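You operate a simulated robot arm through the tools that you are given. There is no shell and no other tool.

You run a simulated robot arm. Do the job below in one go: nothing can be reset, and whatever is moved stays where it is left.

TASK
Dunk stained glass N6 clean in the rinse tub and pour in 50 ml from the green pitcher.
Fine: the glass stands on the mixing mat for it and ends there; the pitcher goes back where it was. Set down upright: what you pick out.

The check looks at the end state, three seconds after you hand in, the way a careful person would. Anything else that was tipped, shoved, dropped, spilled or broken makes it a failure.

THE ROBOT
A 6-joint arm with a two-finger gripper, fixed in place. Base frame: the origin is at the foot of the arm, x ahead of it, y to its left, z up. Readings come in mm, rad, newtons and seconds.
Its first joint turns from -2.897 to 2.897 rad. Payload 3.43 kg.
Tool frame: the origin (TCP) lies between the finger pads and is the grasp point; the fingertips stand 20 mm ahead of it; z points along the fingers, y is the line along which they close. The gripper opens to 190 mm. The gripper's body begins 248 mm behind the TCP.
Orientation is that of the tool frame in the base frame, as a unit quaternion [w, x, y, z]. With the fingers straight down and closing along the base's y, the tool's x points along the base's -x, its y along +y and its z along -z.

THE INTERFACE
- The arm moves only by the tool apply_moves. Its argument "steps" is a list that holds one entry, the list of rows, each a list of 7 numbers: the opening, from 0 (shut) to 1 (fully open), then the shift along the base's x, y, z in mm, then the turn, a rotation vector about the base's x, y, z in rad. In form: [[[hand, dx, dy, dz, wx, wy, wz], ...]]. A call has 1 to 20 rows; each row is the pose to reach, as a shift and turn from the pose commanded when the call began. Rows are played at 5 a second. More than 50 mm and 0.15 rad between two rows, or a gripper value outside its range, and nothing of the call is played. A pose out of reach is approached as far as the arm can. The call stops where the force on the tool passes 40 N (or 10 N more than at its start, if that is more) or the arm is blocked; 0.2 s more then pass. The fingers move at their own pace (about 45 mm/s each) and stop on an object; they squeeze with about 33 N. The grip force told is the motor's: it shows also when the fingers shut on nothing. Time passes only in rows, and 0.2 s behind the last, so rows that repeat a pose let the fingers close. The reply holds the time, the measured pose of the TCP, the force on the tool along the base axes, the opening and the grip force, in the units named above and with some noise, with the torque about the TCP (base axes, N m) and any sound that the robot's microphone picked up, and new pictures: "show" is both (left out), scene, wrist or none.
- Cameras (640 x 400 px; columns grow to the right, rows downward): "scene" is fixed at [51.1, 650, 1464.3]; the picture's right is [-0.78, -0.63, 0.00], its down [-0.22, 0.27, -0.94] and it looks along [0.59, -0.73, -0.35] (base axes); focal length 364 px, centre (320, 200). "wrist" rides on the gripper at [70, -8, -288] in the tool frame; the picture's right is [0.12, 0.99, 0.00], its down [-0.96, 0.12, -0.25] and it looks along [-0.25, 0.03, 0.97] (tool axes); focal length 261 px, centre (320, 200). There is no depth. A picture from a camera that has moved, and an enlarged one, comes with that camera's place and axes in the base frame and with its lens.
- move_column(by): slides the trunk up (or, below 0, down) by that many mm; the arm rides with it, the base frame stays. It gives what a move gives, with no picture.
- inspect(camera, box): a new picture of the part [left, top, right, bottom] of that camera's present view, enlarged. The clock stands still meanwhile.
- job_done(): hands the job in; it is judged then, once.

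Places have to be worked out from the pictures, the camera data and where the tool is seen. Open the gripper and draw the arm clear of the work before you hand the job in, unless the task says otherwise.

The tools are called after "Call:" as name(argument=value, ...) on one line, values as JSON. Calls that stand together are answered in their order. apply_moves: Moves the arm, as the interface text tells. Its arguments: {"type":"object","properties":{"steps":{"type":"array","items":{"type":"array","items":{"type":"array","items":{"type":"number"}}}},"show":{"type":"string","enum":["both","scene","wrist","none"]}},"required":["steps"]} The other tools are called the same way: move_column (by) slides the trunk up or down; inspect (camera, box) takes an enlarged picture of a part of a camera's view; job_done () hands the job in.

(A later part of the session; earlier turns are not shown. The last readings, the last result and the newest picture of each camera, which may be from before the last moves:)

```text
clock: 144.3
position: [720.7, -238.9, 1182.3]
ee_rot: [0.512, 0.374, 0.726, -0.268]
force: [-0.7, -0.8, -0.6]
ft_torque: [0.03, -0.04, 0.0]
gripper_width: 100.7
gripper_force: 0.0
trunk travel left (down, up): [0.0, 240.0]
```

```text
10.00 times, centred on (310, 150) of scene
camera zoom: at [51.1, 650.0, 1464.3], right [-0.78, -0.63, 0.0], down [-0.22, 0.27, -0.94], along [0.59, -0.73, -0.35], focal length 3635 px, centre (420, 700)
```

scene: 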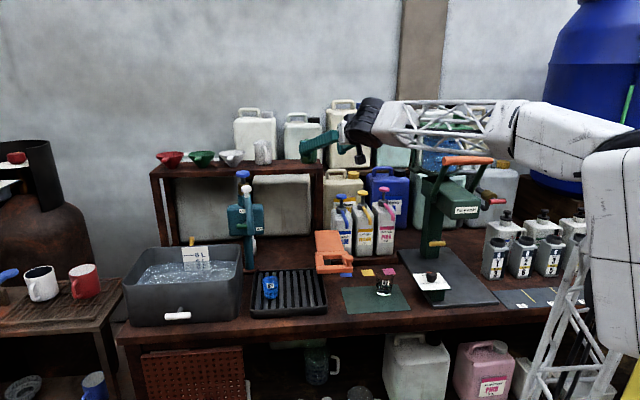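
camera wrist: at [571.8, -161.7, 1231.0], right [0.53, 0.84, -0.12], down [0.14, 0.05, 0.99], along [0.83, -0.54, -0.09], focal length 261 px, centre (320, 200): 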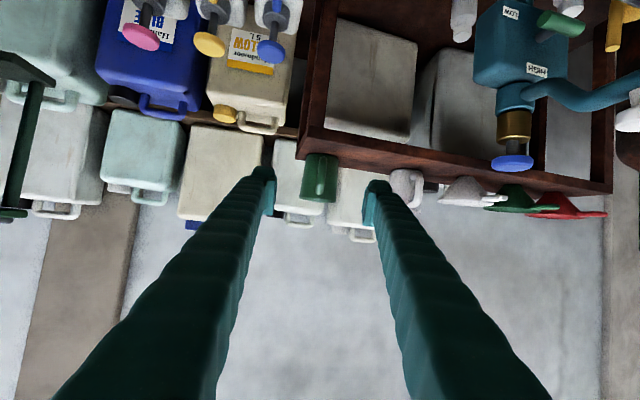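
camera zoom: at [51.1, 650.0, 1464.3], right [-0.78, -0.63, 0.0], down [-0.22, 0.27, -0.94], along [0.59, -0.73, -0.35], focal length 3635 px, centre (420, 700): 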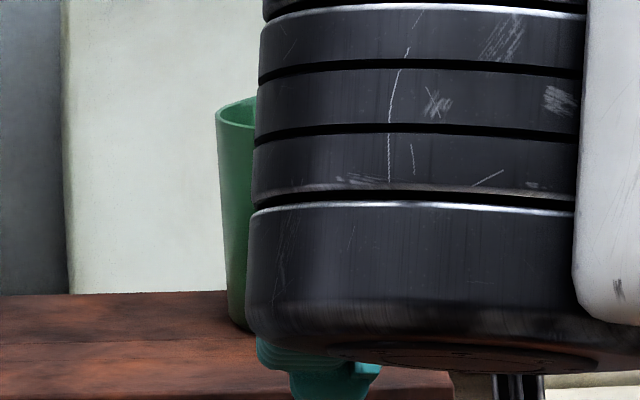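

Now toward the glass with 30° pitch, azimuth −75°.

Call:
apply_moves(steps=[[[0.53, -24, 2, -20, 0.0213, 0.0091, -0.0441], [0.53, -48, 4, -41, 0.0426, 0.0183, -0.0882], [0.53, -71, 5, -62, 0.0639, 0.0274, -0.1323], [0.53, -95, 7, -82, 0.0852, 0.0366, -0.1765], [0.53, -119, 9, -103, 0.1064, 0.0457, -0.2206], [0.53, -143, 11, -124, 0.1277, 0.0548, -0.2647], [0.53, -166, 12, -144, 0.149, 0.064, -0.3088], [0.53, -190, 14, -165, 0.1703, 0.0731, -0.3529], [0.53, -190, 14, -165, 0.1703, 0.0731, -0.3529]]], show="scene")

Call:
inspect(camera="scene", box=[280, 130, 340, 170])

```text
clock: 146.3
position: [529.3, -224.2, 1016.3]
ee_rot: [0.396, 0.528, 0.687, -0.304]
force: [-0.2, 0.7, -1.0]
ft_torque: [-0.01, 0.05, -0.01]
gripper_width: 100.9
gripper_force: 0.1
trunk travel left (down, up): [0.0, 240.0]
```

scene: 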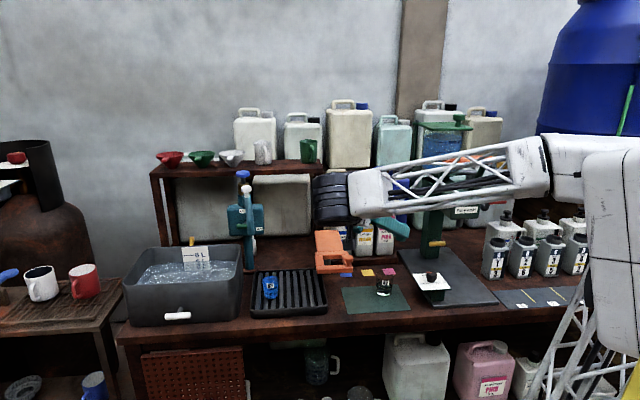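

```text
10.00 times, centred on (310, 150) of scene
camera zoom: at [51.1, 650.0, 1464.3], right [-0.78, -0.63, 0.0], down [-0.22, 0.27, -0.94], along [0.59, -0.73, -0.35], focal length 3635 px, centre (420, 700)
```

zoom: 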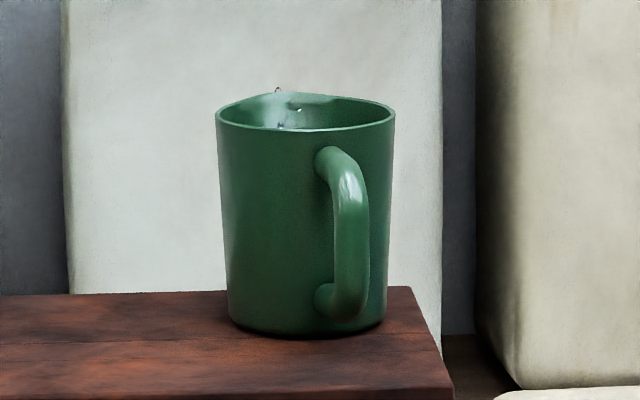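

The pitcher looks exactly as before. I lower the hand in front of the glass for a low-angle look at the level.

Call:
apply_moves(steps=[[[0.53, -2, 3, -35, 0, 0, 0], [0.53, -3, 5, -75, 0, 0, 0], [0.53, -4, 5, -115, 0, 0, 0], [0.45, -4, 5, -155, 0, 0, 0], [0.4, -5, 5, -185, 0, 0, 0], [0.38, -1, -10, -205, 0, 0, 0], [0.38, 3, -25, -222, 0, 0, 0], [0.38, 8, -44, -238, 0, 0, 0], [0.38, 8, -44, -238, 0, 0, 0]]], show="wrist")

Call:
inspect(camera="wrist", box=[290, 130, 350, 200])

Call:
inspect(camera="wrist", box=[305, 140, 345, 180])

```text
clock: 148.3
position: [537.0, -270.0, 779.0]
ee_rot: [0.396, 0.528, 0.687, -0.304]
force: [0.0, -0.3, -0.9]
ft_torque: [0.02, -0.03, 0.0]
gripper_width: 72.2
gripper_force: 0.0
trunk travel left (down, up): [0.0, 240.0]
camera wrist: at [454.0, 4.2, 863.7], right [0.94, 0.31, -0.1], down [0.18, -0.23, 0.96], along [0.28, -0.92, -0.27], focal length 261 px, centre (320, 200)
```

wrist: 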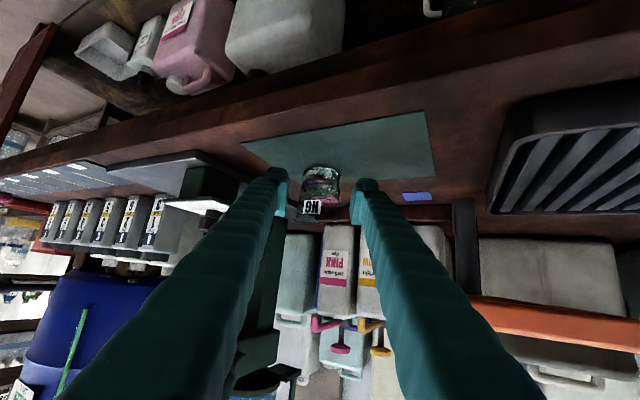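

```text
5.71 times, centred on (320, 165) of wrist
camera zoom: at [454.0, 4.2, 863.7], right [0.94, 0.31, -0.1], down [0.18, -0.23, 0.96], along [0.28, -0.92, -0.27], focal length 1489 px, centre (320, 400)
```

zoom: 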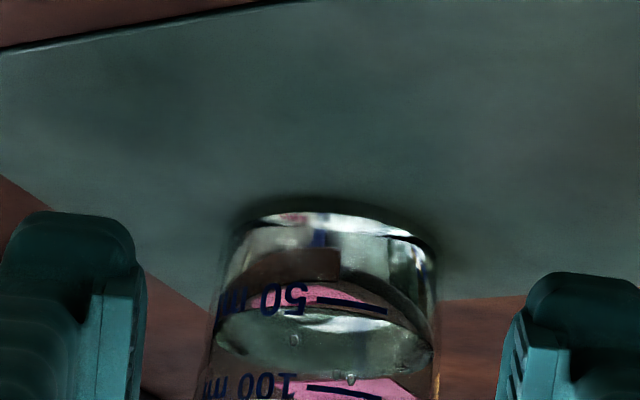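

```text
10.00 times, centred on (325, 160) of wrist
camera zoom: at [454.0, 4.2, 863.7], right [0.94, 0.31, -0.1], down [0.18, -0.23, 0.96], along [0.28, -0.92, -0.27], focal length 2606 px, centre (270, 600)
```

zoom: 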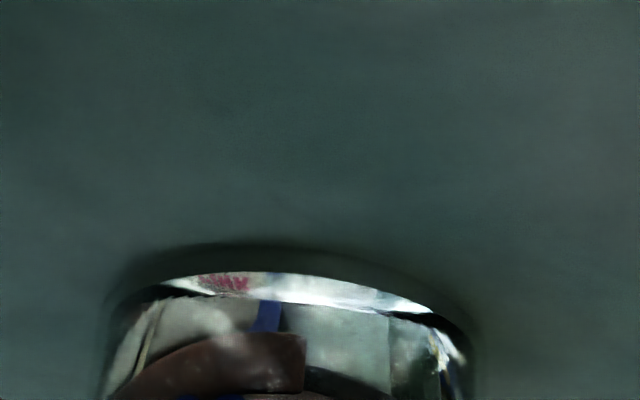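

I aim the zoom better on the water line and marks.

Call:
inspect(camera="wrist", box=[298, 170, 344, 205])

Call:
inspect(camera="wrist", box=[303, 172, 339, 198])

```text
11.43 times, centred on (321, 188) of wrist
camera zoom: at [454.0, 4.2, 863.7], right [0.94, 0.31, -0.1], down [0.18, -0.23, 0.96], along [0.28, -0.92, -0.27], focal length 2979 px, centre (309, 343)
```

zoom: 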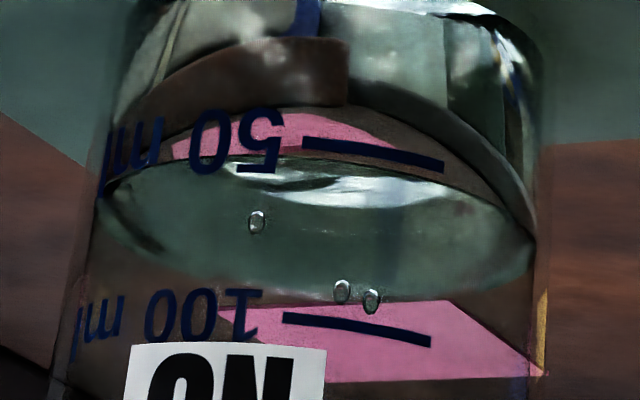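

```text
15.38 times, centred on (321, 185) of wrist
camera zoom: at [454.0, 4.2, 863.7], right [0.94, 0.31, -0.1], down [0.18, -0.23, 0.96], along [0.28, -0.92, -0.27], focal length 4010 px, centre (305, 431)
```

zoom: 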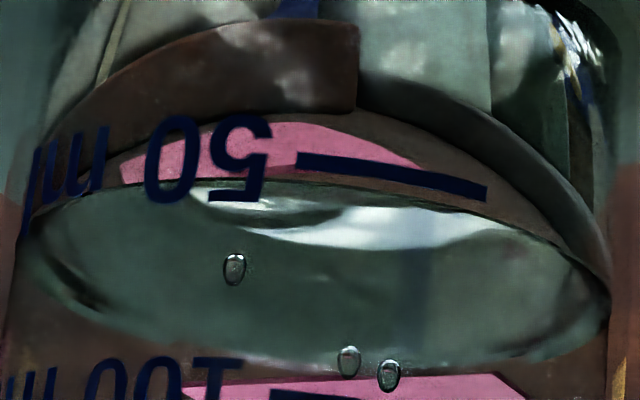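

This clear view puts the water surface only ~1 mm above the 50 ml line (≈52–53 ml), a good fill. Now I back away from the glass and tidy up what I disturbed: the swivel spout and N3.

Call:
apply_moves(steps=[[[0.38, -6, 22, 13, 0, 0, 0], [0.38, -12, 45, 27, 0, 0, 0], [0.38, -16, 60, 45, 0, 0, 0], [0.38, -16, 60, 90, 0, 0, 0], [0.38, -16, 60, 135, 0, 0, 0], [0.38, -16, 60, 180, 0, 0, 0], [0.38, -16, 60, 220, 0, 0, 0], [0.38, -16, 60, 240, 0, 0, 0], [0.38, -16, 60, 240, 0, 0, 0]]], show="none")

Call:
inspect(camera="scene", box=[340, 240, 440, 320])

Call:
inspect(camera="scene", box=[215, 165, 335, 320])

Call:
inspect(camera="scene", box=[260, 255, 330, 310])

```text
clock: 150.3
position: [521.3, -208.3, 1020.2]
ee_rot: [0.397, 0.528, 0.687, -0.304]
force: [0.1, -0.2, -0.2]
ft_torque: [0.03, 0.01, 0.01]
gripper_width: 72.1
gripper_force: 0.0
trunk travel left (down, up): [0.0, 240.0]
```

```text
5.00 times, centred on (390, 280) of scene
camera zoom: at [51.1, 650.0, 1464.3], right [-0.78, -0.63, 0.0], down [-0.22, 0.27, -0.94], along [0.59, -0.73, -0.35], focal length 1817 px, centre (-30, -200)
```

zoom: 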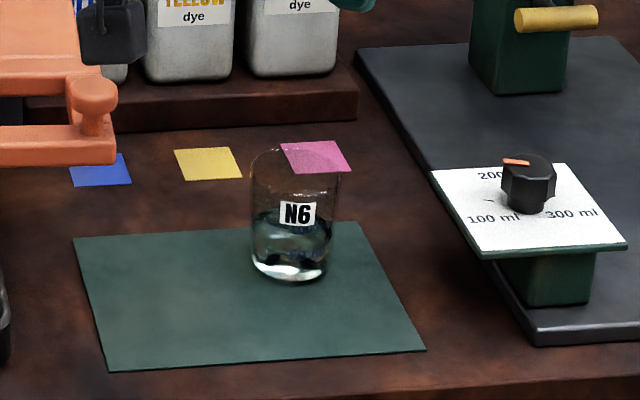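

```text
2.58 times, centred on (275, 242) of scene
camera zoom: at [51.1, 650.0, 1464.3], right [-0.78, -0.63, 0.0], down [-0.22, 0.27, -0.94], along [0.59, -0.73, -0.35], focal length 938 px, centre (436, 90)
```

zoom: 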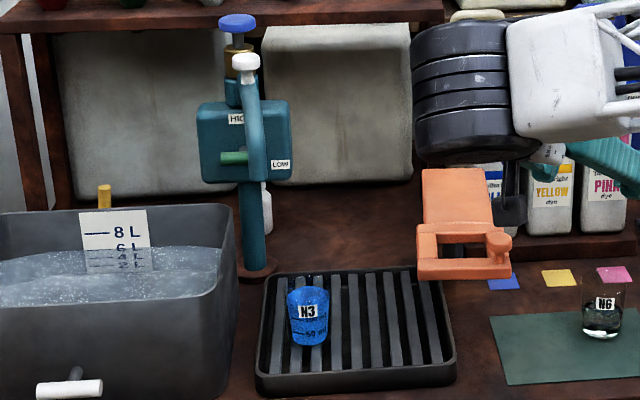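

```text
7.27 times, centred on (295, 282) of scene
camera zoom: at [51.1, 650.0, 1464.3], right [-0.78, -0.63, 0.0], down [-0.22, 0.27, -0.94], along [0.59, -0.73, -0.35], focal length 2644 px, centre (502, -400)
```

zoom: 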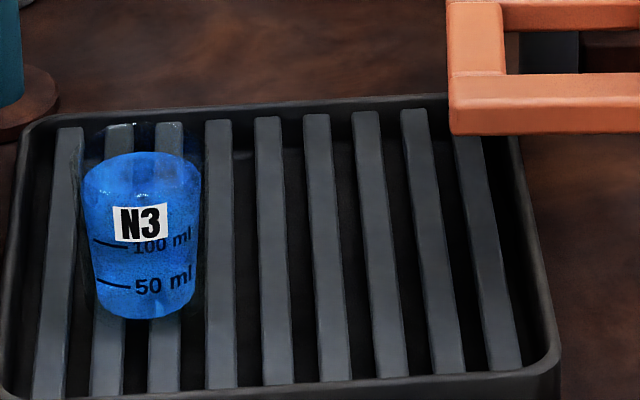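

The fill and glass look right. But I notice the orange swing frame beside the mat has been nudged sideways by my passes. I compare with the very first zoom of it.

Call:
inspect(camera="scene", box=[290, 220, 410, 320])

Call:
apply_moves(steps=[[[0.38, 0, 0, 10, 0, 0, 0], [0.38, 0, 0, 20, 0, 0, 0]]], show="wrist")

```text
4.00 times, centred on (350, 270) of scene
camera zoom: at [51.1, 650.0, 1464.3], right [-0.78, -0.63, 0.0], down [-0.22, 0.27, -0.94], along [0.59, -0.73, -0.35], focal length 1454 px, centre (200, -80)
```

zoom: 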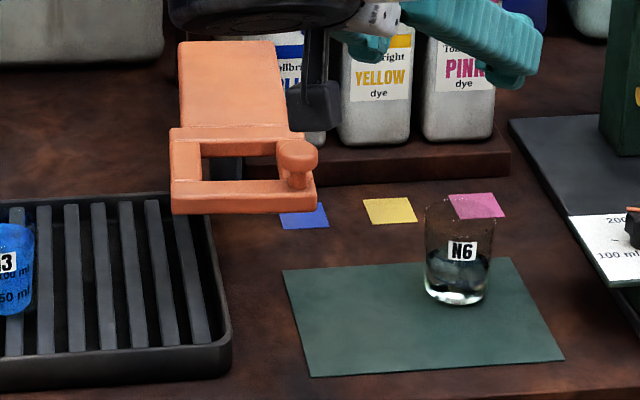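

```text
clock: 150.9
position: [522.0, -208.7, 1039.4]
ee_rot: [0.397, 0.528, 0.687, -0.304]
force: [0.6, -0.1, -0.1]
ft_torque: [-0.06, -0.01, -0.03]
gripper_width: 72.4
gripper_force: 0.0
trunk travel left (down, up): [0.0, 240.0]
camera wrist: at [438.8, 64.8, 1122.8], right [0.94, 0.31, -0.1], down [0.18, -0.23, 0.96], along [0.28, -0.92, -0.27], focal length 261 px, centre (320, 200)
```

wrist: 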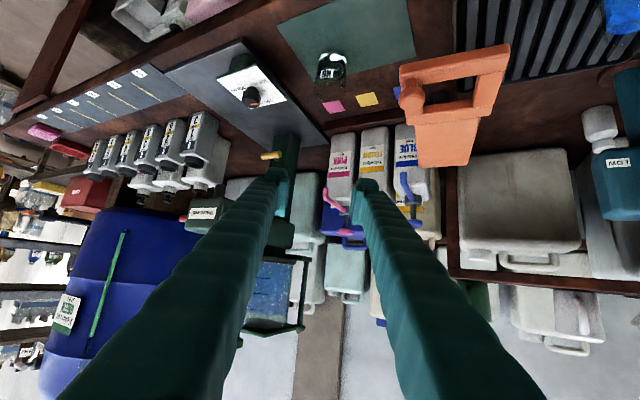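

The frame pivots at its back; its front end sits ~18 mm too far left (toward +a). I'll push it back with closed fingers. First I bring the hand to point straight down.

Call:
apply_moves(steps=[[[0.3, 0, 0, 8, 0.1264, 0.0339, 0], [0.2, 0, 5, 16, 0.2528, 0.0678, 0], [0.1, 0, 10, 24, 0.3792, 0.1016, 0], [0.0, 0, 15, 32, 0.5057, 0.1355, 0], [0.0, 5, 20, 40, 0.6321, 0.1694, 0], [0.0, 10, 25, 48, 0.7585, 0.2033, 0], [0.0, 15, 30, 56, 0.8849, 0.2371, 0], [0.0, 20, 35, 60, 1.0113, 0.271, 0], [0.0, 20, 35, 60, 1.0113, 0.271, 0]]], show="none")

```text
clock: 152.9
position: [542.4, -173.9, 1101.8]
ee_rot: [-0.001, 0.608, 0.794, 0.001]
force: [-0.1, 0.4, -0.1]
ft_torque: [0.02, 0.05, -0.03]
gripper_width: 0.0
gripper_force: 32.9
trunk travel left (down, up): [0.0, 240.0]
```

Straight down and closed. I move over the empty tray spot beside the frame, yawing to −45°.

Call:
apply_moves(steps=[[[0, 28, 17, 0, 0, 0, 0.075], [0, 58, 34, 0, 0, 0, 0.15], [0, 90, 53, 0, 0, 0, 0.225], [0, 122, 72, 0, 0, 0, 0.3], [0, 155, 91, 0, 0, 0, 0.375], [0, 186, 110, 0, 0, 0, 0.45], [0, 186, 110, 0, 0, 0, 0.523], [0, 186, 110, 0, 0, 0, 0.523]]])

Call:
inspect(camera="wrist", box=[200, 100, 440, 300])

```text
clock: 154.7
position: [726.9, -62.6, 1099.7]
ee_rot: [0.0, 0.382, 0.924, 0.001]
force: [-0.9, -0.8, 0.0]
ft_torque: [0.0, 0.0, 0.01]
gripper_width: 0.0
gripper_force: 33.0
trunk travel left (down, up): [0.0, 240.0]
camera wrist: at [670.4, -18.7, 1387.2], right [0.62, 0.79, 0.0], down [0.76, -0.6, 0.25], along [0.19, -0.15, -0.97], focal length 261 px, centre (320, 200)
```

scene: 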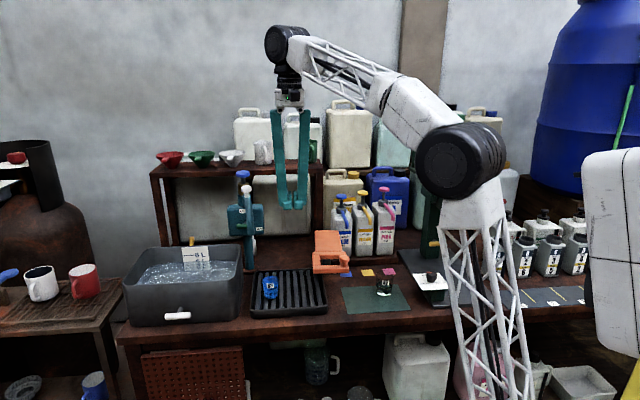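
wrist: 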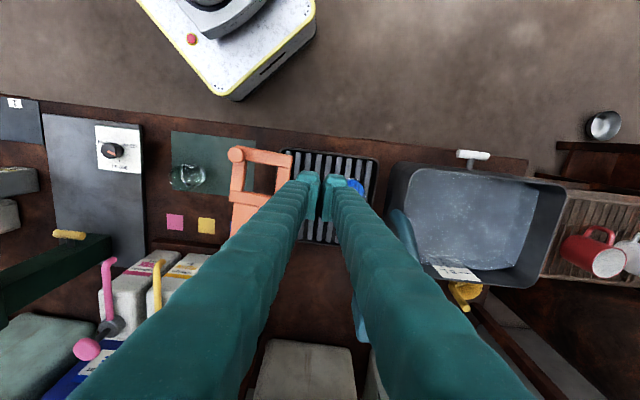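

```text
2.00 times, centred on (320, 200) of wrist
camera zoom: at [670.4, -18.7, 1387.2], right [0.62, 0.79, 0.0], down [0.76, -0.6, 0.25], along [0.19, -0.15, -0.97], focal length 521 px, centre (320, 200)
```

zoom: 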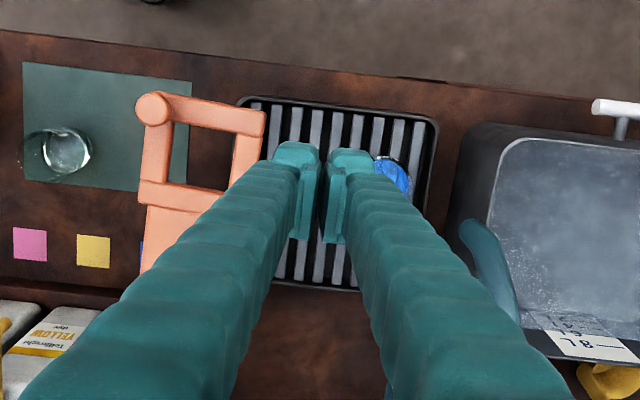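

The overhead view shows a clear slot beside the frame. I lower the closed fingers there to frame height.

Call:
apply_moves(steps=[[[0, 0, 0, -45, 0, 0, 0], [0, 0, 0, -90, 0, 0, 0], [0, 0, 0, -135, 0, 0, 0], [0, 0, 0, -175, 0, 0, 0], [0, 0, 0, -205, 0, 0, 0], [0, 0, 0, -223, 0, 0, 0], [0, 0, 0, -223, 0, 0, 0]]], show="scene")

Call:
inspect(camera="scene", box=[250, 220, 370, 310])

Call:
inspect(camera="wrist", box=[200, 100, 440, 300])

```text
clock: 156.3
position: [724.3, -66.0, 874.7]
ee_rot: [-0.001, 0.384, 0.923, 0.0]
force: [-0.2, 0.5, 0.1]
ft_torque: [0.02, 0.02, 0.02]
gripper_width: 0.1
gripper_force: 32.4
trunk travel left (down, up): [0.0, 240.0]
```

scene: 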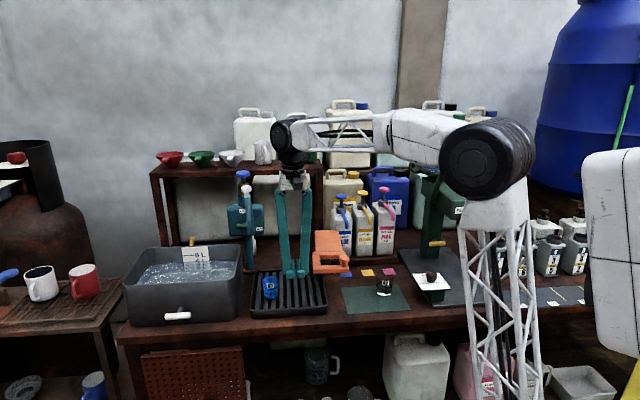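

```text
4.44 times, centred on (310, 265) of scene
camera zoom: at [51.1, 650.0, 1464.3], right [-0.78, -0.63, 0.0], down [-0.22, 0.27, -0.94], along [0.59, -0.73, -0.35], focal length 1616 px, centre (364, -89)
```

zoom: 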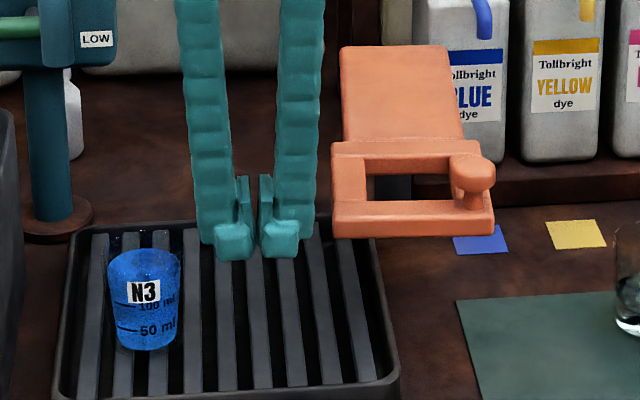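

```text
2.00 times, centred on (320, 200) of wrist
camera zoom: at [667.8, -20.1, 1162.8], right [0.62, 0.79, 0.0], down [0.76, -0.6, 0.25], along [0.19, -0.15, -0.97], focal length 521 px, centre (320, 200)
```

zoom: 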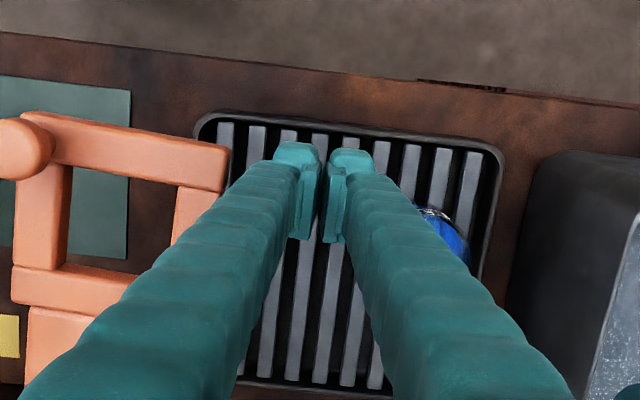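

There's ~26 mm between finger and frame. I shift to the frame's front corner and creep toward it.

Call:
apply_moves(steps=[[[0, -5, 5, 0, 0, 0, 0], [0, -9.7, 9.7, 0, 0, 0, 0], [0, -15, 4.4, 0, 0, 0, 0], [0, -20, -0.6, 0, 0, 0, 0], [0, -25, -5.6, 0, 0, 0, 0], [0, -25, -5.6, 0, 0, 0, 0]]], show="none")

Call:
inspect(camera="scene", box=[290, 220, 410, 320])

Call:
inspect(camera="wrist", box=[200, 100, 440, 300])

```text
clock: 157.7
position: [702.6, -68.6, 874.9]
ee_rot: [-0.001, 0.383, 0.924, 0.0]
force: [0.7, 0.0, 1.1]
ft_torque: [0.03, -0.01, 0.02]
gripper_width: 0.1
gripper_force: 33.3
trunk travel left (down, up): [0.0, 240.0]
```

```text
4.00 times, centred on (350, 270) of scene
camera zoom: at [51.1, 650.0, 1464.3], right [-0.78, -0.63, 0.0], down [-0.22, 0.27, -0.94], along [0.59, -0.73, -0.35], focal length 1454 px, centre (200, -80)
```

zoom: 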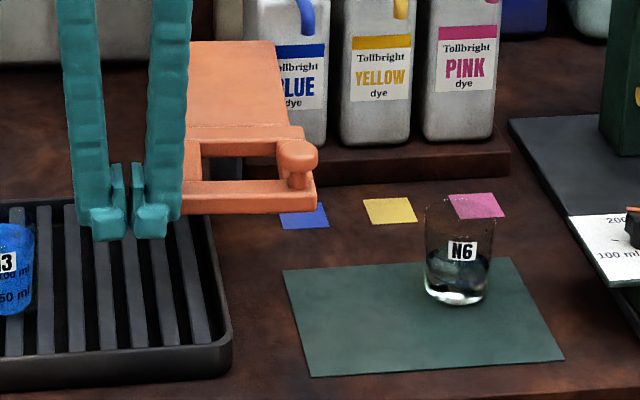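

```text
2.00 times, centred on (320, 200) of wrist
camera zoom: at [645.1, -24.7, 1163.9], right [0.62, 0.79, 0.0], down [0.76, -0.6, 0.25], along [0.19, -0.15, -0.97], focal length 521 px, centre (320, 200)
```

zoom: 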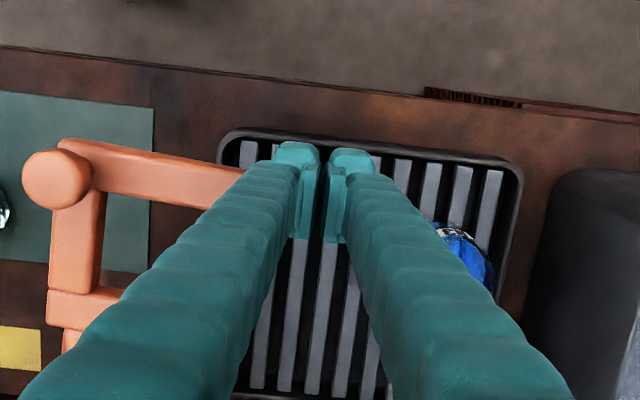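

Just about touching. I push on by 8 mm and compare.

Call:
apply_moves(steps=[[[0, -2, -2, 0, 0, 0, 0], [0, -4, -4, 0, 0, 0, 0], [0, -5.7, -5.7, 0, 0, 0, 0], [0, -5.7, -5.7, 0, 0, 0, 0]]], show="none")

Call:
inspect(camera="scene", box=[290, 220, 410, 320])

```text
clock: 158.7
position: [697.2, -75.3, 875.9]
ee_rot: [-0.001, 0.383, 0.924, 0.001]
force: [-0.4, 1.0, 0.1]
ft_torque: [-0.01, -0.01, 0.02]
gripper_width: 0.1
gripper_force: 33.4
trunk travel left (down, up): [0.0, 240.0]
```

```text
4.00 times, centred on (350, 270) of scene
camera zoom: at [51.1, 650.0, 1464.3], right [-0.78, -0.63, 0.0], down [-0.22, 0.27, -0.94], along [0.59, -0.73, -0.35], focal length 1454 px, centre (200, -80)
```

zoom: 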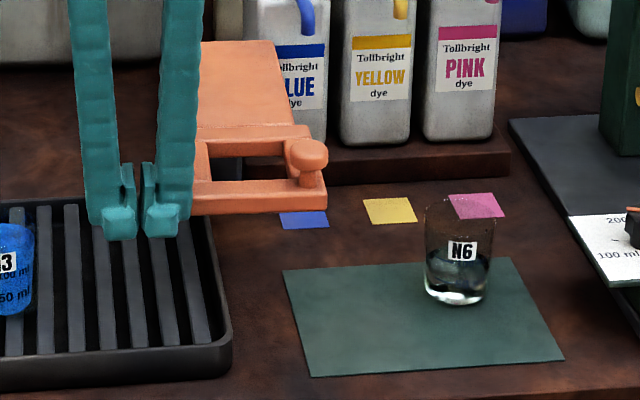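

It moves freely: 10 px regained, about 14 px (11 mm) to go.

Call:
apply_moves(steps=[[[0, -2, -2, 0, 0, 0, 0], [0, -4, -4, 0, 0, 0, 0], [0, -6, -6, 0, 0, 0, 0], [0, -7.5, -7.5, 0, 0, 0, 0], [0, -7.5, -7.5, 0, 0, 0, 0]]], show="none")

Call:
inspect(camera="scene", box=[290, 220, 410, 320])

```text
clock: 159.9
position: [690.5, -83.3, 876.3]
ee_rot: [-0.001, 0.383, 0.924, 0.001]
force: [-0.6, 0.9, 0.3]
ft_torque: [0.02, -0.01, -0.02]
gripper_width: 0.0
gripper_force: 32.9
trunk travel left (down, up): [0.0, 240.0]
```

```text
4.00 times, centred on (350, 270) of scene
camera zoom: at [51.1, 650.0, 1464.3], right [-0.78, -0.63, 0.0], down [-0.22, 0.27, -0.94], along [0.59, -0.73, -0.35], focal length 1454 px, centre (200, -80)
```

zoom: 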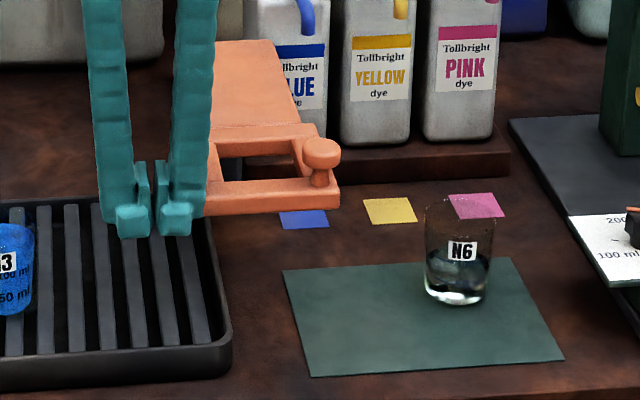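

The frame is back where it was (knob and corner within 1 px of the first picture). I back off sideways and rise.

Call:
apply_moves(steps=[[[0, 8, 8, 0, 0, 0, 0], [0, 20, 20, 0, 0, 0, 0], [0, 28, 28, 10, 0, 0, 0], [0, 28, 28, 50, 0, 0, 0], [0, 28, 28, 95, 0, 0, 0], [0, 28, 28, 140, 0, 0, 0], [0, 28, 28, 180, 0, 0, 0], [0, 28, 28, 180, 0, 0, 0]]])

Call:
inspect(camera="scene", box=[290, 220, 410, 320])

Call:
inspect(camera="wrist", box=[200, 100, 640, 400])

```text
clock: 161.7
position: [715.7, -53.1, 1057.2]
ee_rot: [-0.001, 0.383, 0.924, 0.0]
force: [-0.1, 0.2, -0.6]
ft_torque: [-0.01, 0.01, -0.02]
gripper_width: 0.1
gripper_force: 33.3
trunk travel left (down, up): [0.0, 240.0]
camera wrist: at [659.8, -9.0, 1344.5], right [0.62, 0.79, 0.0], down [0.76, -0.6, 0.25], along [0.19, -0.15, -0.97], focal length 261 px, centre (320, 200)
```

scene: 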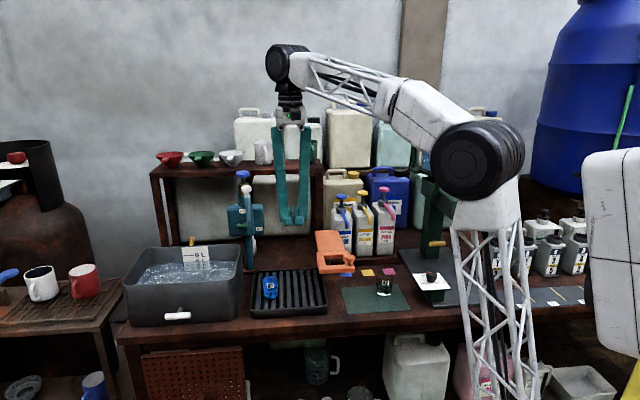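
wrist: 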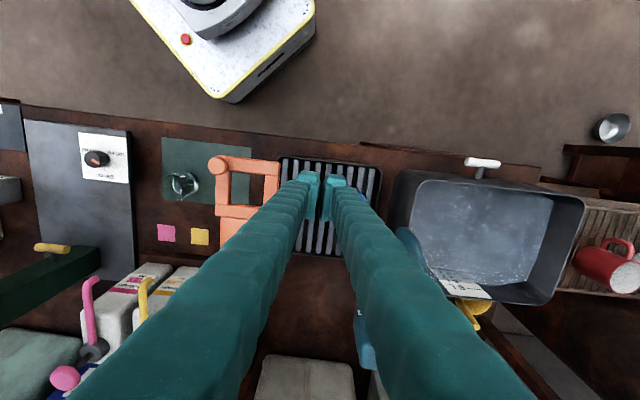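

```text
4.00 times, centred on (350, 270) of scene
camera zoom: at [51.1, 650.0, 1464.3], right [-0.78, -0.63, 0.0], down [-0.22, 0.27, -0.94], along [0.59, -0.73, -0.35], focal length 1454 px, centre (200, -80)
```

zoom: 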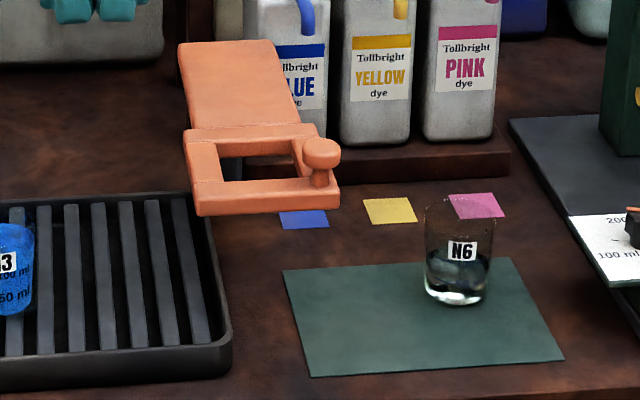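

```text
1.33 times, centred on (420, 250) of wrist
camera zoom: at [659.8, -9.0, 1344.5], right [0.62, 0.79, 0.0], down [0.76, -0.6, 0.25], along [0.19, -0.15, -0.97], focal length 348 px, centre (187, 133)
```

zoom: 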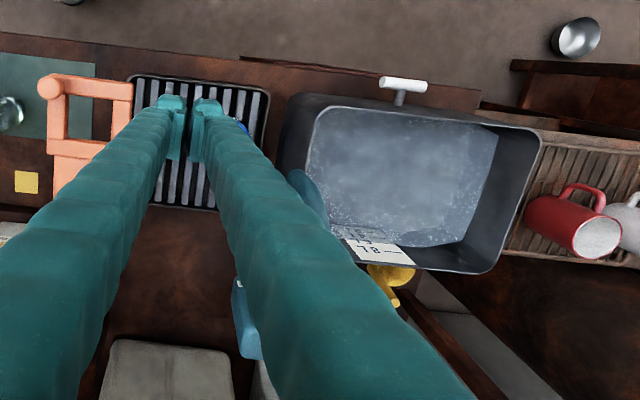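

The frame now matches its original picture. Next the spout: I raise the trunk back to its original height for better reach.

Call:
move_column(by=165)

```text
clock: 163.6
position: [716.7, -54.4, 1220.3]
ee_rot: [0.0, 0.384, 0.923, 0.0]
force: [0.3, 0.3, -1.2]
ft_torque: [0.05, -0.01, -0.02]
gripper_width: 0.1
gripper_force: 33.2
trunk travel left (down, up): [-165.0, 75.0]
```

I move over the spout at height to its far (+y) side.

Call:
apply_moves(steps=[[[0, 30, 20, 0, 0, 0, 0], [0, 65, 43, 0, 0, 0, 0], [0, 100, 66, 0, 0, 0, 0], [0, 135, 90, 0, 0, 0, 0], [0, 173, 118, -10, 0, 0, 0], [0, 173, 118, -40, 0, 0, 0], [0, 173, 118, -40, 0, 0, 0]]])

Call:
inspect(camera="wrist", box=[160, 80, 480, 300])

Call:
inspect(camera="scene", box=[190, 120, 310, 260])

```text
clock: 165.2
position: [889.6, 64.7, 1179.9]
ee_rot: [-0.002, 0.383, 0.924, 0.001]
force: [0.2, -0.2, -0.2]
ft_torque: [-0.02, 0.0, 0.02]
gripper_width: 0.3
gripper_force: 33.0
trunk travel left (down, up): [-165.0, 75.0]
camera wrist: at [833.1, 109.0, 1468.2], right [0.62, 0.79, 0.0], down [0.76, -0.6, 0.25], along [0.19, -0.15, -0.97], focal length 261 px, centre (320, 200)
```

scene: 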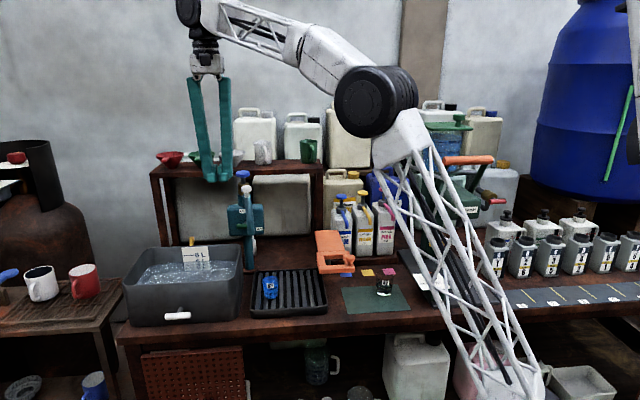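
wrist: 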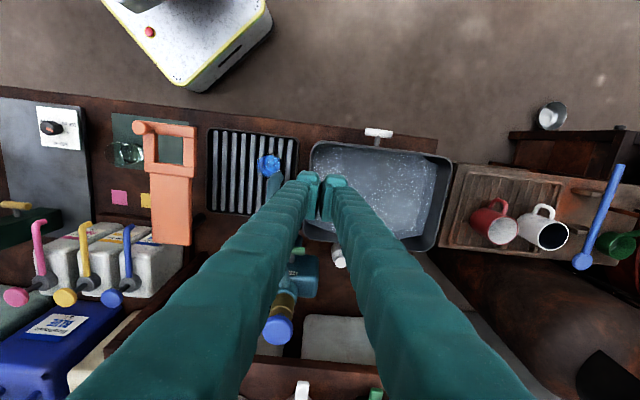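

```text
1.82 times, centred on (320, 190) of wrist
camera zoom: at [833.1, 109.0, 1468.2], right [0.62, 0.79, 0.0], down [0.76, -0.6, 0.25], along [0.19, -0.15, -0.97], focal length 474 px, centre (320, 218)
```

zoom: 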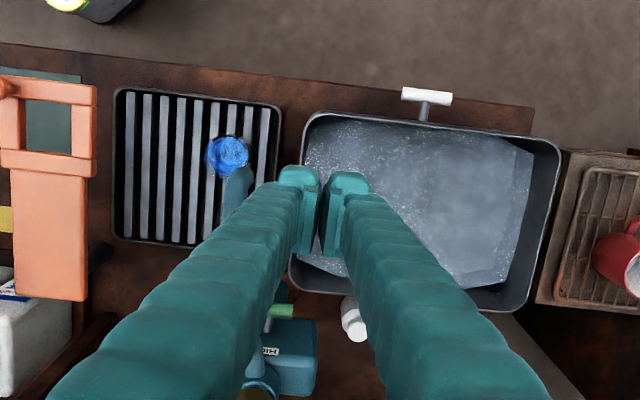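

```text
2.86 times, centred on (250, 190) of scene
camera zoom: at [51.1, 650.0, 1464.3], right [-0.78, -0.63, 0.0], down [-0.22, 0.27, -0.94], along [0.59, -0.73, -0.35], focal length 1038 px, centre (520, 229)
```

zoom: 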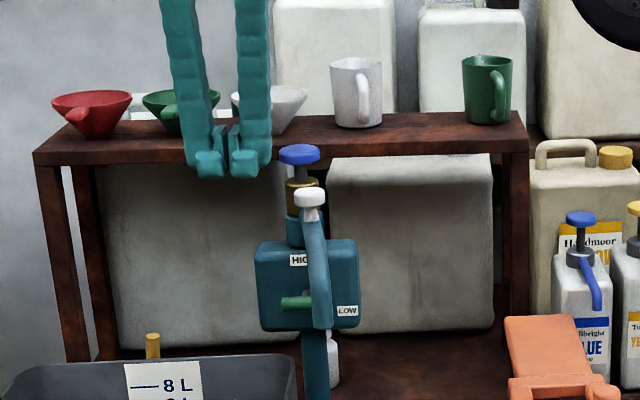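

From above the spout tip is at about (845, -8). I lower the closed fingers on its +y side, over the tub.

Call:
apply_moves(steps=[[[0, 0, 0, -40, 0, 0, 0], [0, 0, 0, -80, 0, 0, 0], [0, 0, 0, -120, 0, 0, 0], [0, 0, 0, -160, 0, 0, 0], [0, -8, -11, -160, 0, 0, 0], [0, -16, -22, -160, 0, 0, 0], [0, -16, -22, -160, 0, 0, 0]]])

Call:
inspect(camera="scene", box=[190, 150, 310, 260])

Call:
inspect(camera="wrist", box=[160, 80, 480, 300])

```text
clock: 166.8
position: [873.3, 42.9, 1020.3]
ee_rot: [0.0, 0.383, 0.924, 0.0]
force: [0.2, -0.2, -0.4]
ft_torque: [0.01, -0.03, 0.0]
gripper_width: 0.1
gripper_force: 33.1
trunk travel left (down, up): [-165.0, 75.0]
camera wrist: at [816.5, 87.8, 1309.1], right [0.62, 0.79, 0.0], down [0.76, -0.6, 0.25], along [0.19, -0.15, -0.97], focal length 261 px, centre (320, 200)
```

scene: 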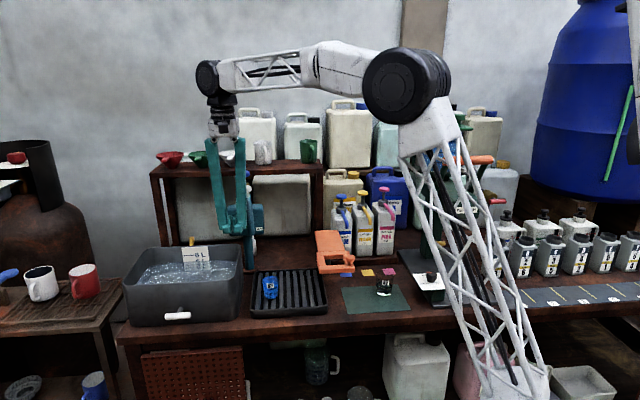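
wrist: 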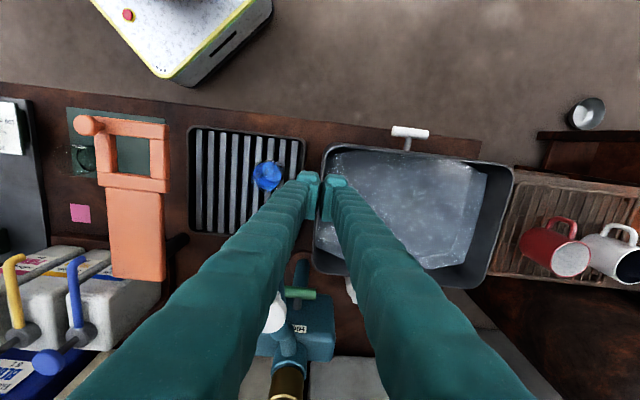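

```text
3.64 times, centred on (250, 205) of scene
camera zoom: at [51.1, 650.0, 1464.3], right [-0.78, -0.63, 0.0], down [-0.22, 0.27, -0.94], along [0.59, -0.73, -0.35], focal length 1322 px, centre (574, 182)
```

zoom: 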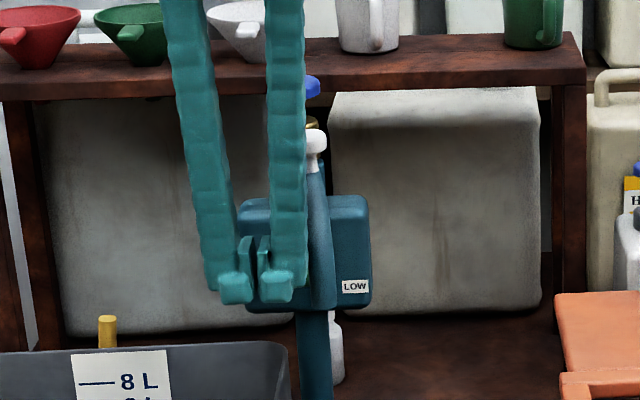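

```text
1.82 times, centred on (320, 190) of wrist
camera zoom: at [816.5, 87.8, 1309.1], right [0.62, 0.79, 0.0], down [0.76, -0.6, 0.25], along [0.19, -0.15, -0.97], focal length 474 px, centre (320, 218)
```

zoom: 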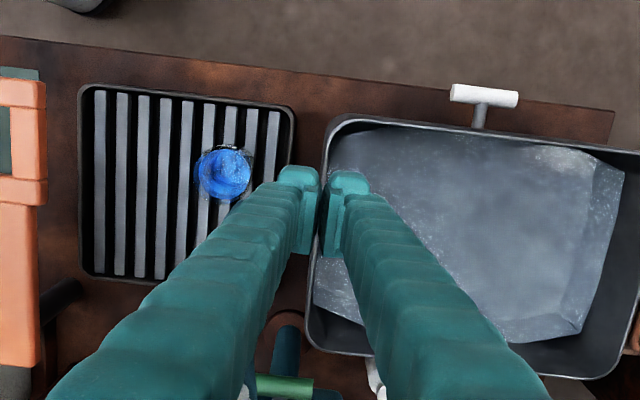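

The fingers are beside the pipe. I push it along its arc in small steps, first ~35 mm.

Call:
apply_moves(steps=[[[0, -6, -7, 0, 0, 0, 0], [0, -12, -14, 0, 0, 0, 0], [0, -18, -20.5, 0, 0, 0, 0], [0, -23.3, -27, 0, 0, 0, 0], [0, -23.3, -27, 0, 0, 0, 0]]], show="none")

Call:
inspect(camera="scene", box=[190, 150, 310, 260])

```text
clock: 168.0
position: [850.0, 15.8, 1023.7]
ee_rot: [-0.001, 0.384, 0.923, 0.0]
force: [-0.1, -0.7, -0.2]
ft_torque: [0.0, 0.0, -0.03]
gripper_width: 0.0
gripper_force: 33.4
trunk travel left (down, up): [-165.0, 75.0]
```

```text
3.64 times, centred on (250, 205) of scene
camera zoom: at [51.1, 650.0, 1464.3], right [-0.78, -0.63, 0.0], down [-0.22, 0.27, -0.94], along [0.59, -0.73, -0.35], focal length 1322 px, centre (574, 182)
```

zoom: 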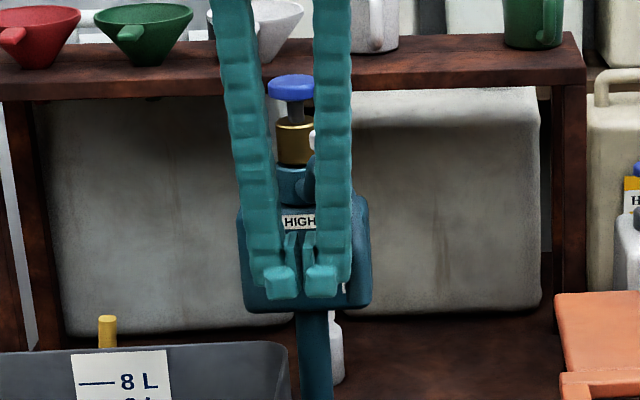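

The pipe has moved on (it now covers the LOW label). I continue along the arc.

Call:
apply_moves(steps=[[[0, -5, -7, 0, 0, 0, 0], [0, -10, -14, 0, 0, 0, 0], [0, -15, -20.5, 0, 0, 0, 0], [0, -19, -27, 0, 0, 0, 0], [0, -19, -27, 0, 0, 0, 0]]], show="none")

Call:
inspect(camera="scene", box=[190, 150, 310, 260])

```text
clock: 169.2
position: [831.0, -10.1, 1022.3]
ee_rot: [-0.001, 0.383, 0.924, 0.001]
force: [-0.3, -0.7, 0.3]
ft_torque: [0.01, 0.03, 0.02]
gripper_width: 0.1
gripper_force: 32.9
trunk travel left (down, up): [-165.0, 75.0]
```

```text
3.64 times, centred on (250, 205) of scene
camera zoom: at [51.1, 650.0, 1464.3], right [-0.78, -0.63, 0.0], down [-0.22, 0.27, -0.94], along [0.59, -0.73, -0.35], focal length 1322 px, centre (574, 182)
```

zoom: 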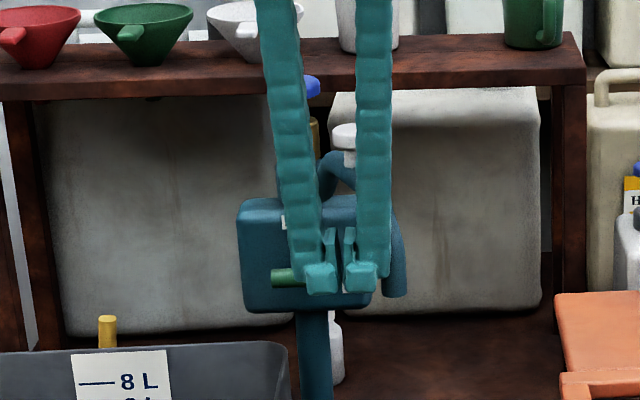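

The spout is coming round (tip at scene (271, 230), goal (285.5, 226)). I keep pushing.

Call:
apply_moves(steps=[[[0, -4, -8, 0, 0, 0, 0], [0, -8, -16, 0, 0, 0, 0], [0, -11, -24, 0, 0, 0, 0], [0, -14, -32, 0, 0, 0, 0], [0, -14, -32, 0, 0, 0, 0]]], show="none")

Call:
inspect(camera="scene", box=[215, 165, 335, 320])

```text
clock: 170.4
position: [818.2, -44.0, 1020.6]
ee_rot: [-0.001, 0.384, 0.923, 0.0]
force: [-0.2, -0.9, 0.1]
ft_torque: [-0.01, 0.0, 0.0]
gripper_width: 0.2
gripper_force: 33.0
trunk travel left (down, up): [-165.0, 75.0]
```

```text
2.58 times, centred on (275, 242) of scene
camera zoom: at [51.1, 650.0, 1464.3], right [-0.78, -0.63, 0.0], down [-0.22, 0.27, -0.94], along [0.59, -0.73, -0.35], focal length 938 px, centre (436, 90)
```

zoom: 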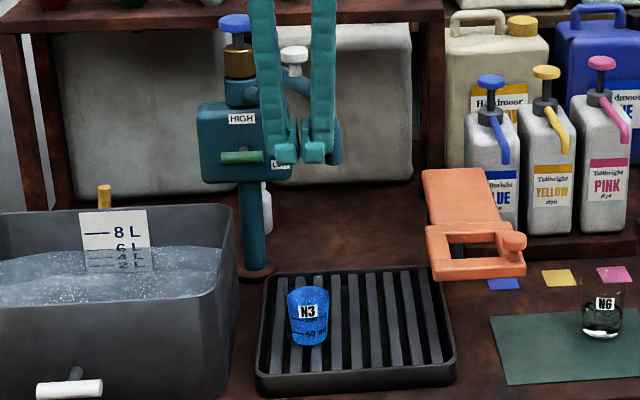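

Nearly there: knob and tip are ~10 px (≈12 mm) short of the original picture. A last small push.

Call:
apply_moves(steps=[[[0, -1, -4, 0, 0, 0, 0], [0, -2, -8, 0, 0, 0, 0], [0, -3, -12, 0, 0, 0, 0], [0, -3, -12, 0, 0, 0, 0]]], show="none")

Call:
inspect(camera="scene", box=[215, 165, 335, 320])

```text
clock: 171.4
position: [814.2, -54.2, 1021.4]
ee_rot: [-0.001, 0.383, 0.924, 0.0]
force: [-0.1, 0.3, -0.6]
ft_torque: [-0.02, -0.03, 0.01]
gripper_width: 0.0
gripper_force: 32.6
trunk travel left (down, up): [-165.0, 75.0]
```

```text
2.58 times, centred on (275, 242) of scene
camera zoom: at [51.1, 650.0, 1464.3], right [-0.78, -0.63, 0.0], down [-0.22, 0.27, -0.94], along [0.59, -0.73, -0.35], focal length 938 px, centre (436, 90)
```

zoom: 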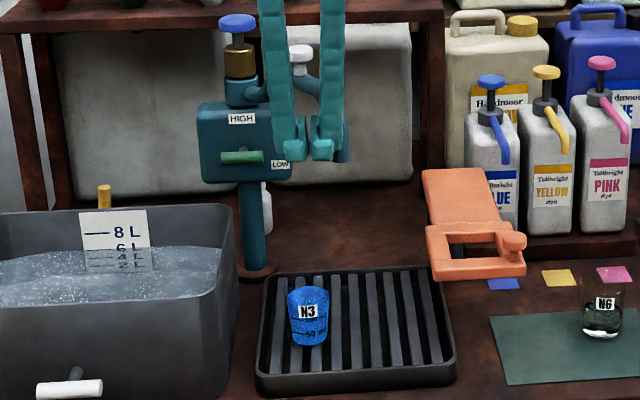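

Looks about right; I back the hand off to see the spout unobstructed.

Call:
apply_moves(steps=[[[0, 5, 12, 0, 0, 0, 0], [0, 12, 30, 0, 0, 0, 0], [0, 22, 55, 0, 0, 0, 0], [0, 35, 85, 0, 0, 0, 0], [0, 45, 110, 0, 0, 0, 0], [0, 45, 110, 0, 0, 0, 0]]], show="none")

Call:
inspect(camera="scene", box=[215, 165, 335, 320])

Call:
inspect(camera="wrist", box=[160, 80, 480, 300])

```text
clock: 172.8
position: [859.7, 54.7, 1020.9]
ee_rot: [-0.001, 0.383, 0.924, 0.001]
force: [0.1, -1.0, 0.3]
ft_torque: [0.0, 0.0, -0.01]
gripper_width: 0.2
gripper_force: 32.8
trunk travel left (down, up): [-165.0, 75.0]
```

```text
2.58 times, centred on (275, 242) of scene
camera zoom: at [51.1, 650.0, 1464.3], right [-0.78, -0.63, 0.0], down [-0.22, 0.27, -0.94], along [0.59, -0.73, -0.35], focal length 938 px, centre (436, 90)
```

zoom: 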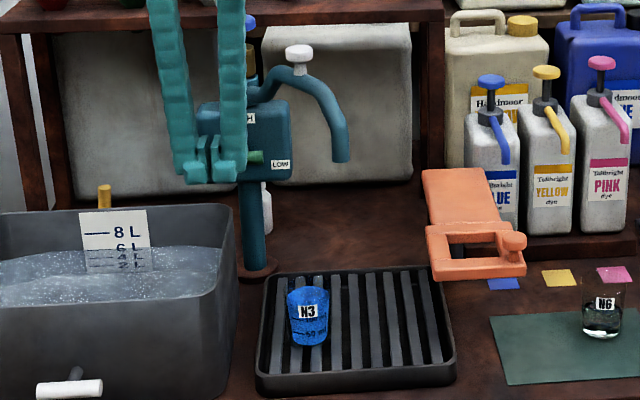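

```text
1.82 times, centred on (320, 190) of wrist
camera zoom: at [802.6, 99.0, 1308.3], right [0.62, 0.79, 0.0], down [0.76, -0.6, 0.25], along [0.19, -0.15, -0.97], focal length 474 px, centre (320, 218)
```

zoom: 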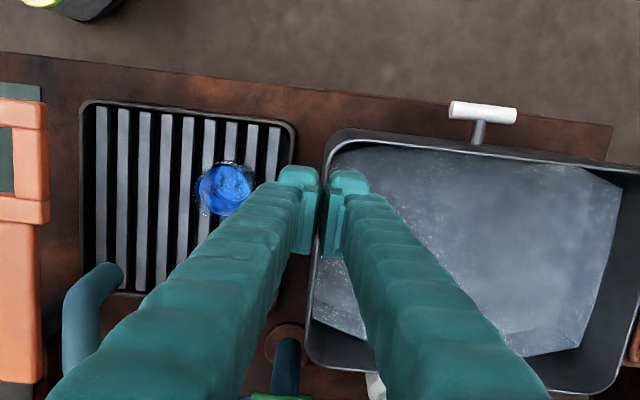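

Still ~6 px (≈7 mm) short of the original. I return and push that little bit further.

Call:
apply_moves(steps=[[[0, -10, -25, 0, 0, 0, 0], [0, -22, -55, 0, 0, 0, 0], [0, -33, -80, 0, 0, 0, 0], [0, -40, -98, 0, 0, 0, 0], [0, -44, -106, 0, 0, 0, 0], [0, -46, -112, 0, 0, 0, 0], [0, -47.5, -117.5, 0, 0, 0, 0], [0, -47.5, -117.5, 0, 0, 0, 0], [0, -40, -98, 0, 0, 0, 0], [0, -30, -75, 0, 0, 0, 0], [0, -15, -40, 0, 0, 0, 0], [0, 0, 0, 0, 0, 0, 0], [0, 0, 0, 0, 0, 0, 0]]], show="none")

Call:
inspect(camera="scene", box=[215, 165, 335, 320])

```text
clock: 175.6
position: [858.4, 54.7, 1021.6]
ee_rot: [-0.001, 0.384, 0.923, 0.0]
force: [0.9, -0.3, 0.9]
ft_torque: [-0.04, 0.05, 0.0]
gripper_width: 0.0
gripper_force: 32.9
trunk travel left (down, up): [-165.0, 75.0]
```

```text
2.58 times, centred on (275, 242) of scene
camera zoom: at [51.1, 650.0, 1464.3], right [-0.78, -0.63, 0.0], down [-0.22, 0.27, -0.94], along [0.59, -0.73, -0.35], focal length 938 px, centre (436, 90)
```

zoom: 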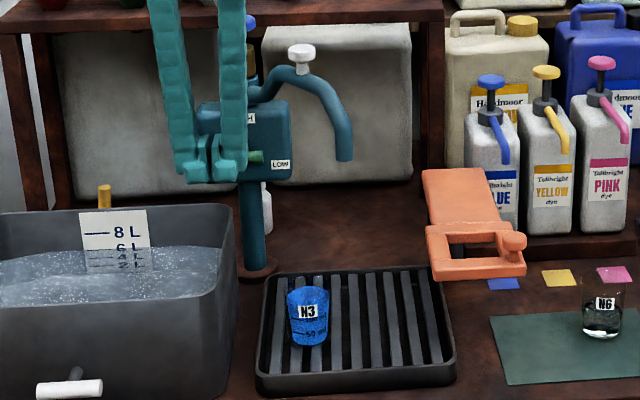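

The spout now matches the first picture to within a few mm. Last tidy-up: N3 was shoved ~7 mm; I'll lift it slightly and set it back. I swing to a 30° approach pose in front of it.

Call:
apply_moves(steps=[[[0, -10, 5, 10, -0.0926, -0.0926, 0], [0, -25, 5, 10, -0.1851, -0.1851, 0], [0, -42, 3, 5, -0.2777, -0.2777, 0], [0.1, -60, 0, 0, -0.3702, -0.3702, 0], [0.2, -78, -3, -5, -0.4628, -0.4628, 0], [0.3, -95, -7, -10, -0.5553, -0.5553, 0], [0.37, -110, -10, -15, -0.6479, -0.6479, 0], [0.37, -120, -12, -20, -0.7404, -0.7404, 0], [0.37, -120, -12, -20, -0.7404, -0.7404, 0]]])

```text
clock: 177.6
position: [737.7, 43.2, 999.5]
ee_rot: [0.463, 0.332, 0.8, -0.191]
force: [-0.3, -1.2, -0.3]
ft_torque: [0.01, 0.0, 0.03]
gripper_width: 70.2
gripper_force: 0.2
trunk travel left (down, up): [-165.0, 75.0]
camera wrist: at [529.7, 238.9, 1083.5], right [0.66, 0.74, -0.1], down [0.27, -0.11, 0.96], along [0.7, -0.66, -0.27], focal length 261 px, centre (320, 200)
```

scene: 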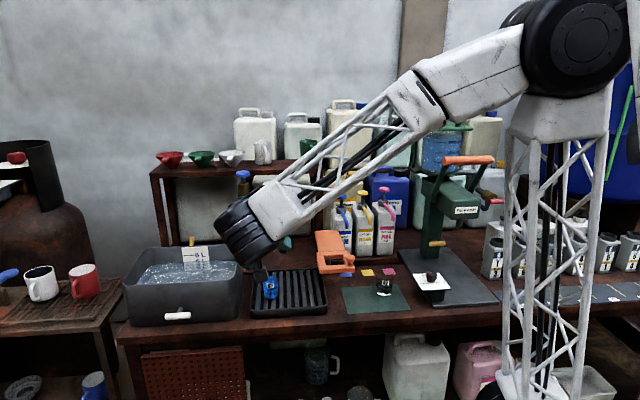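
wrist: 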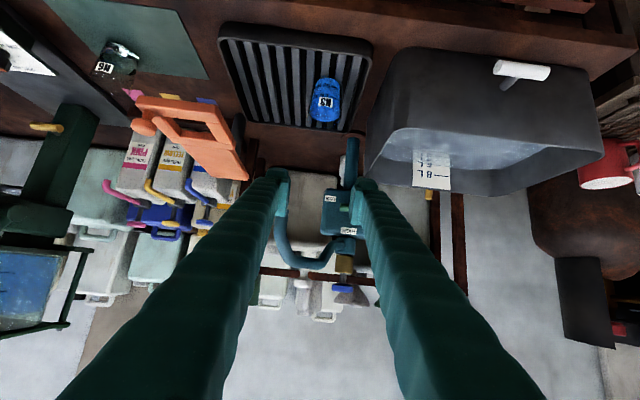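

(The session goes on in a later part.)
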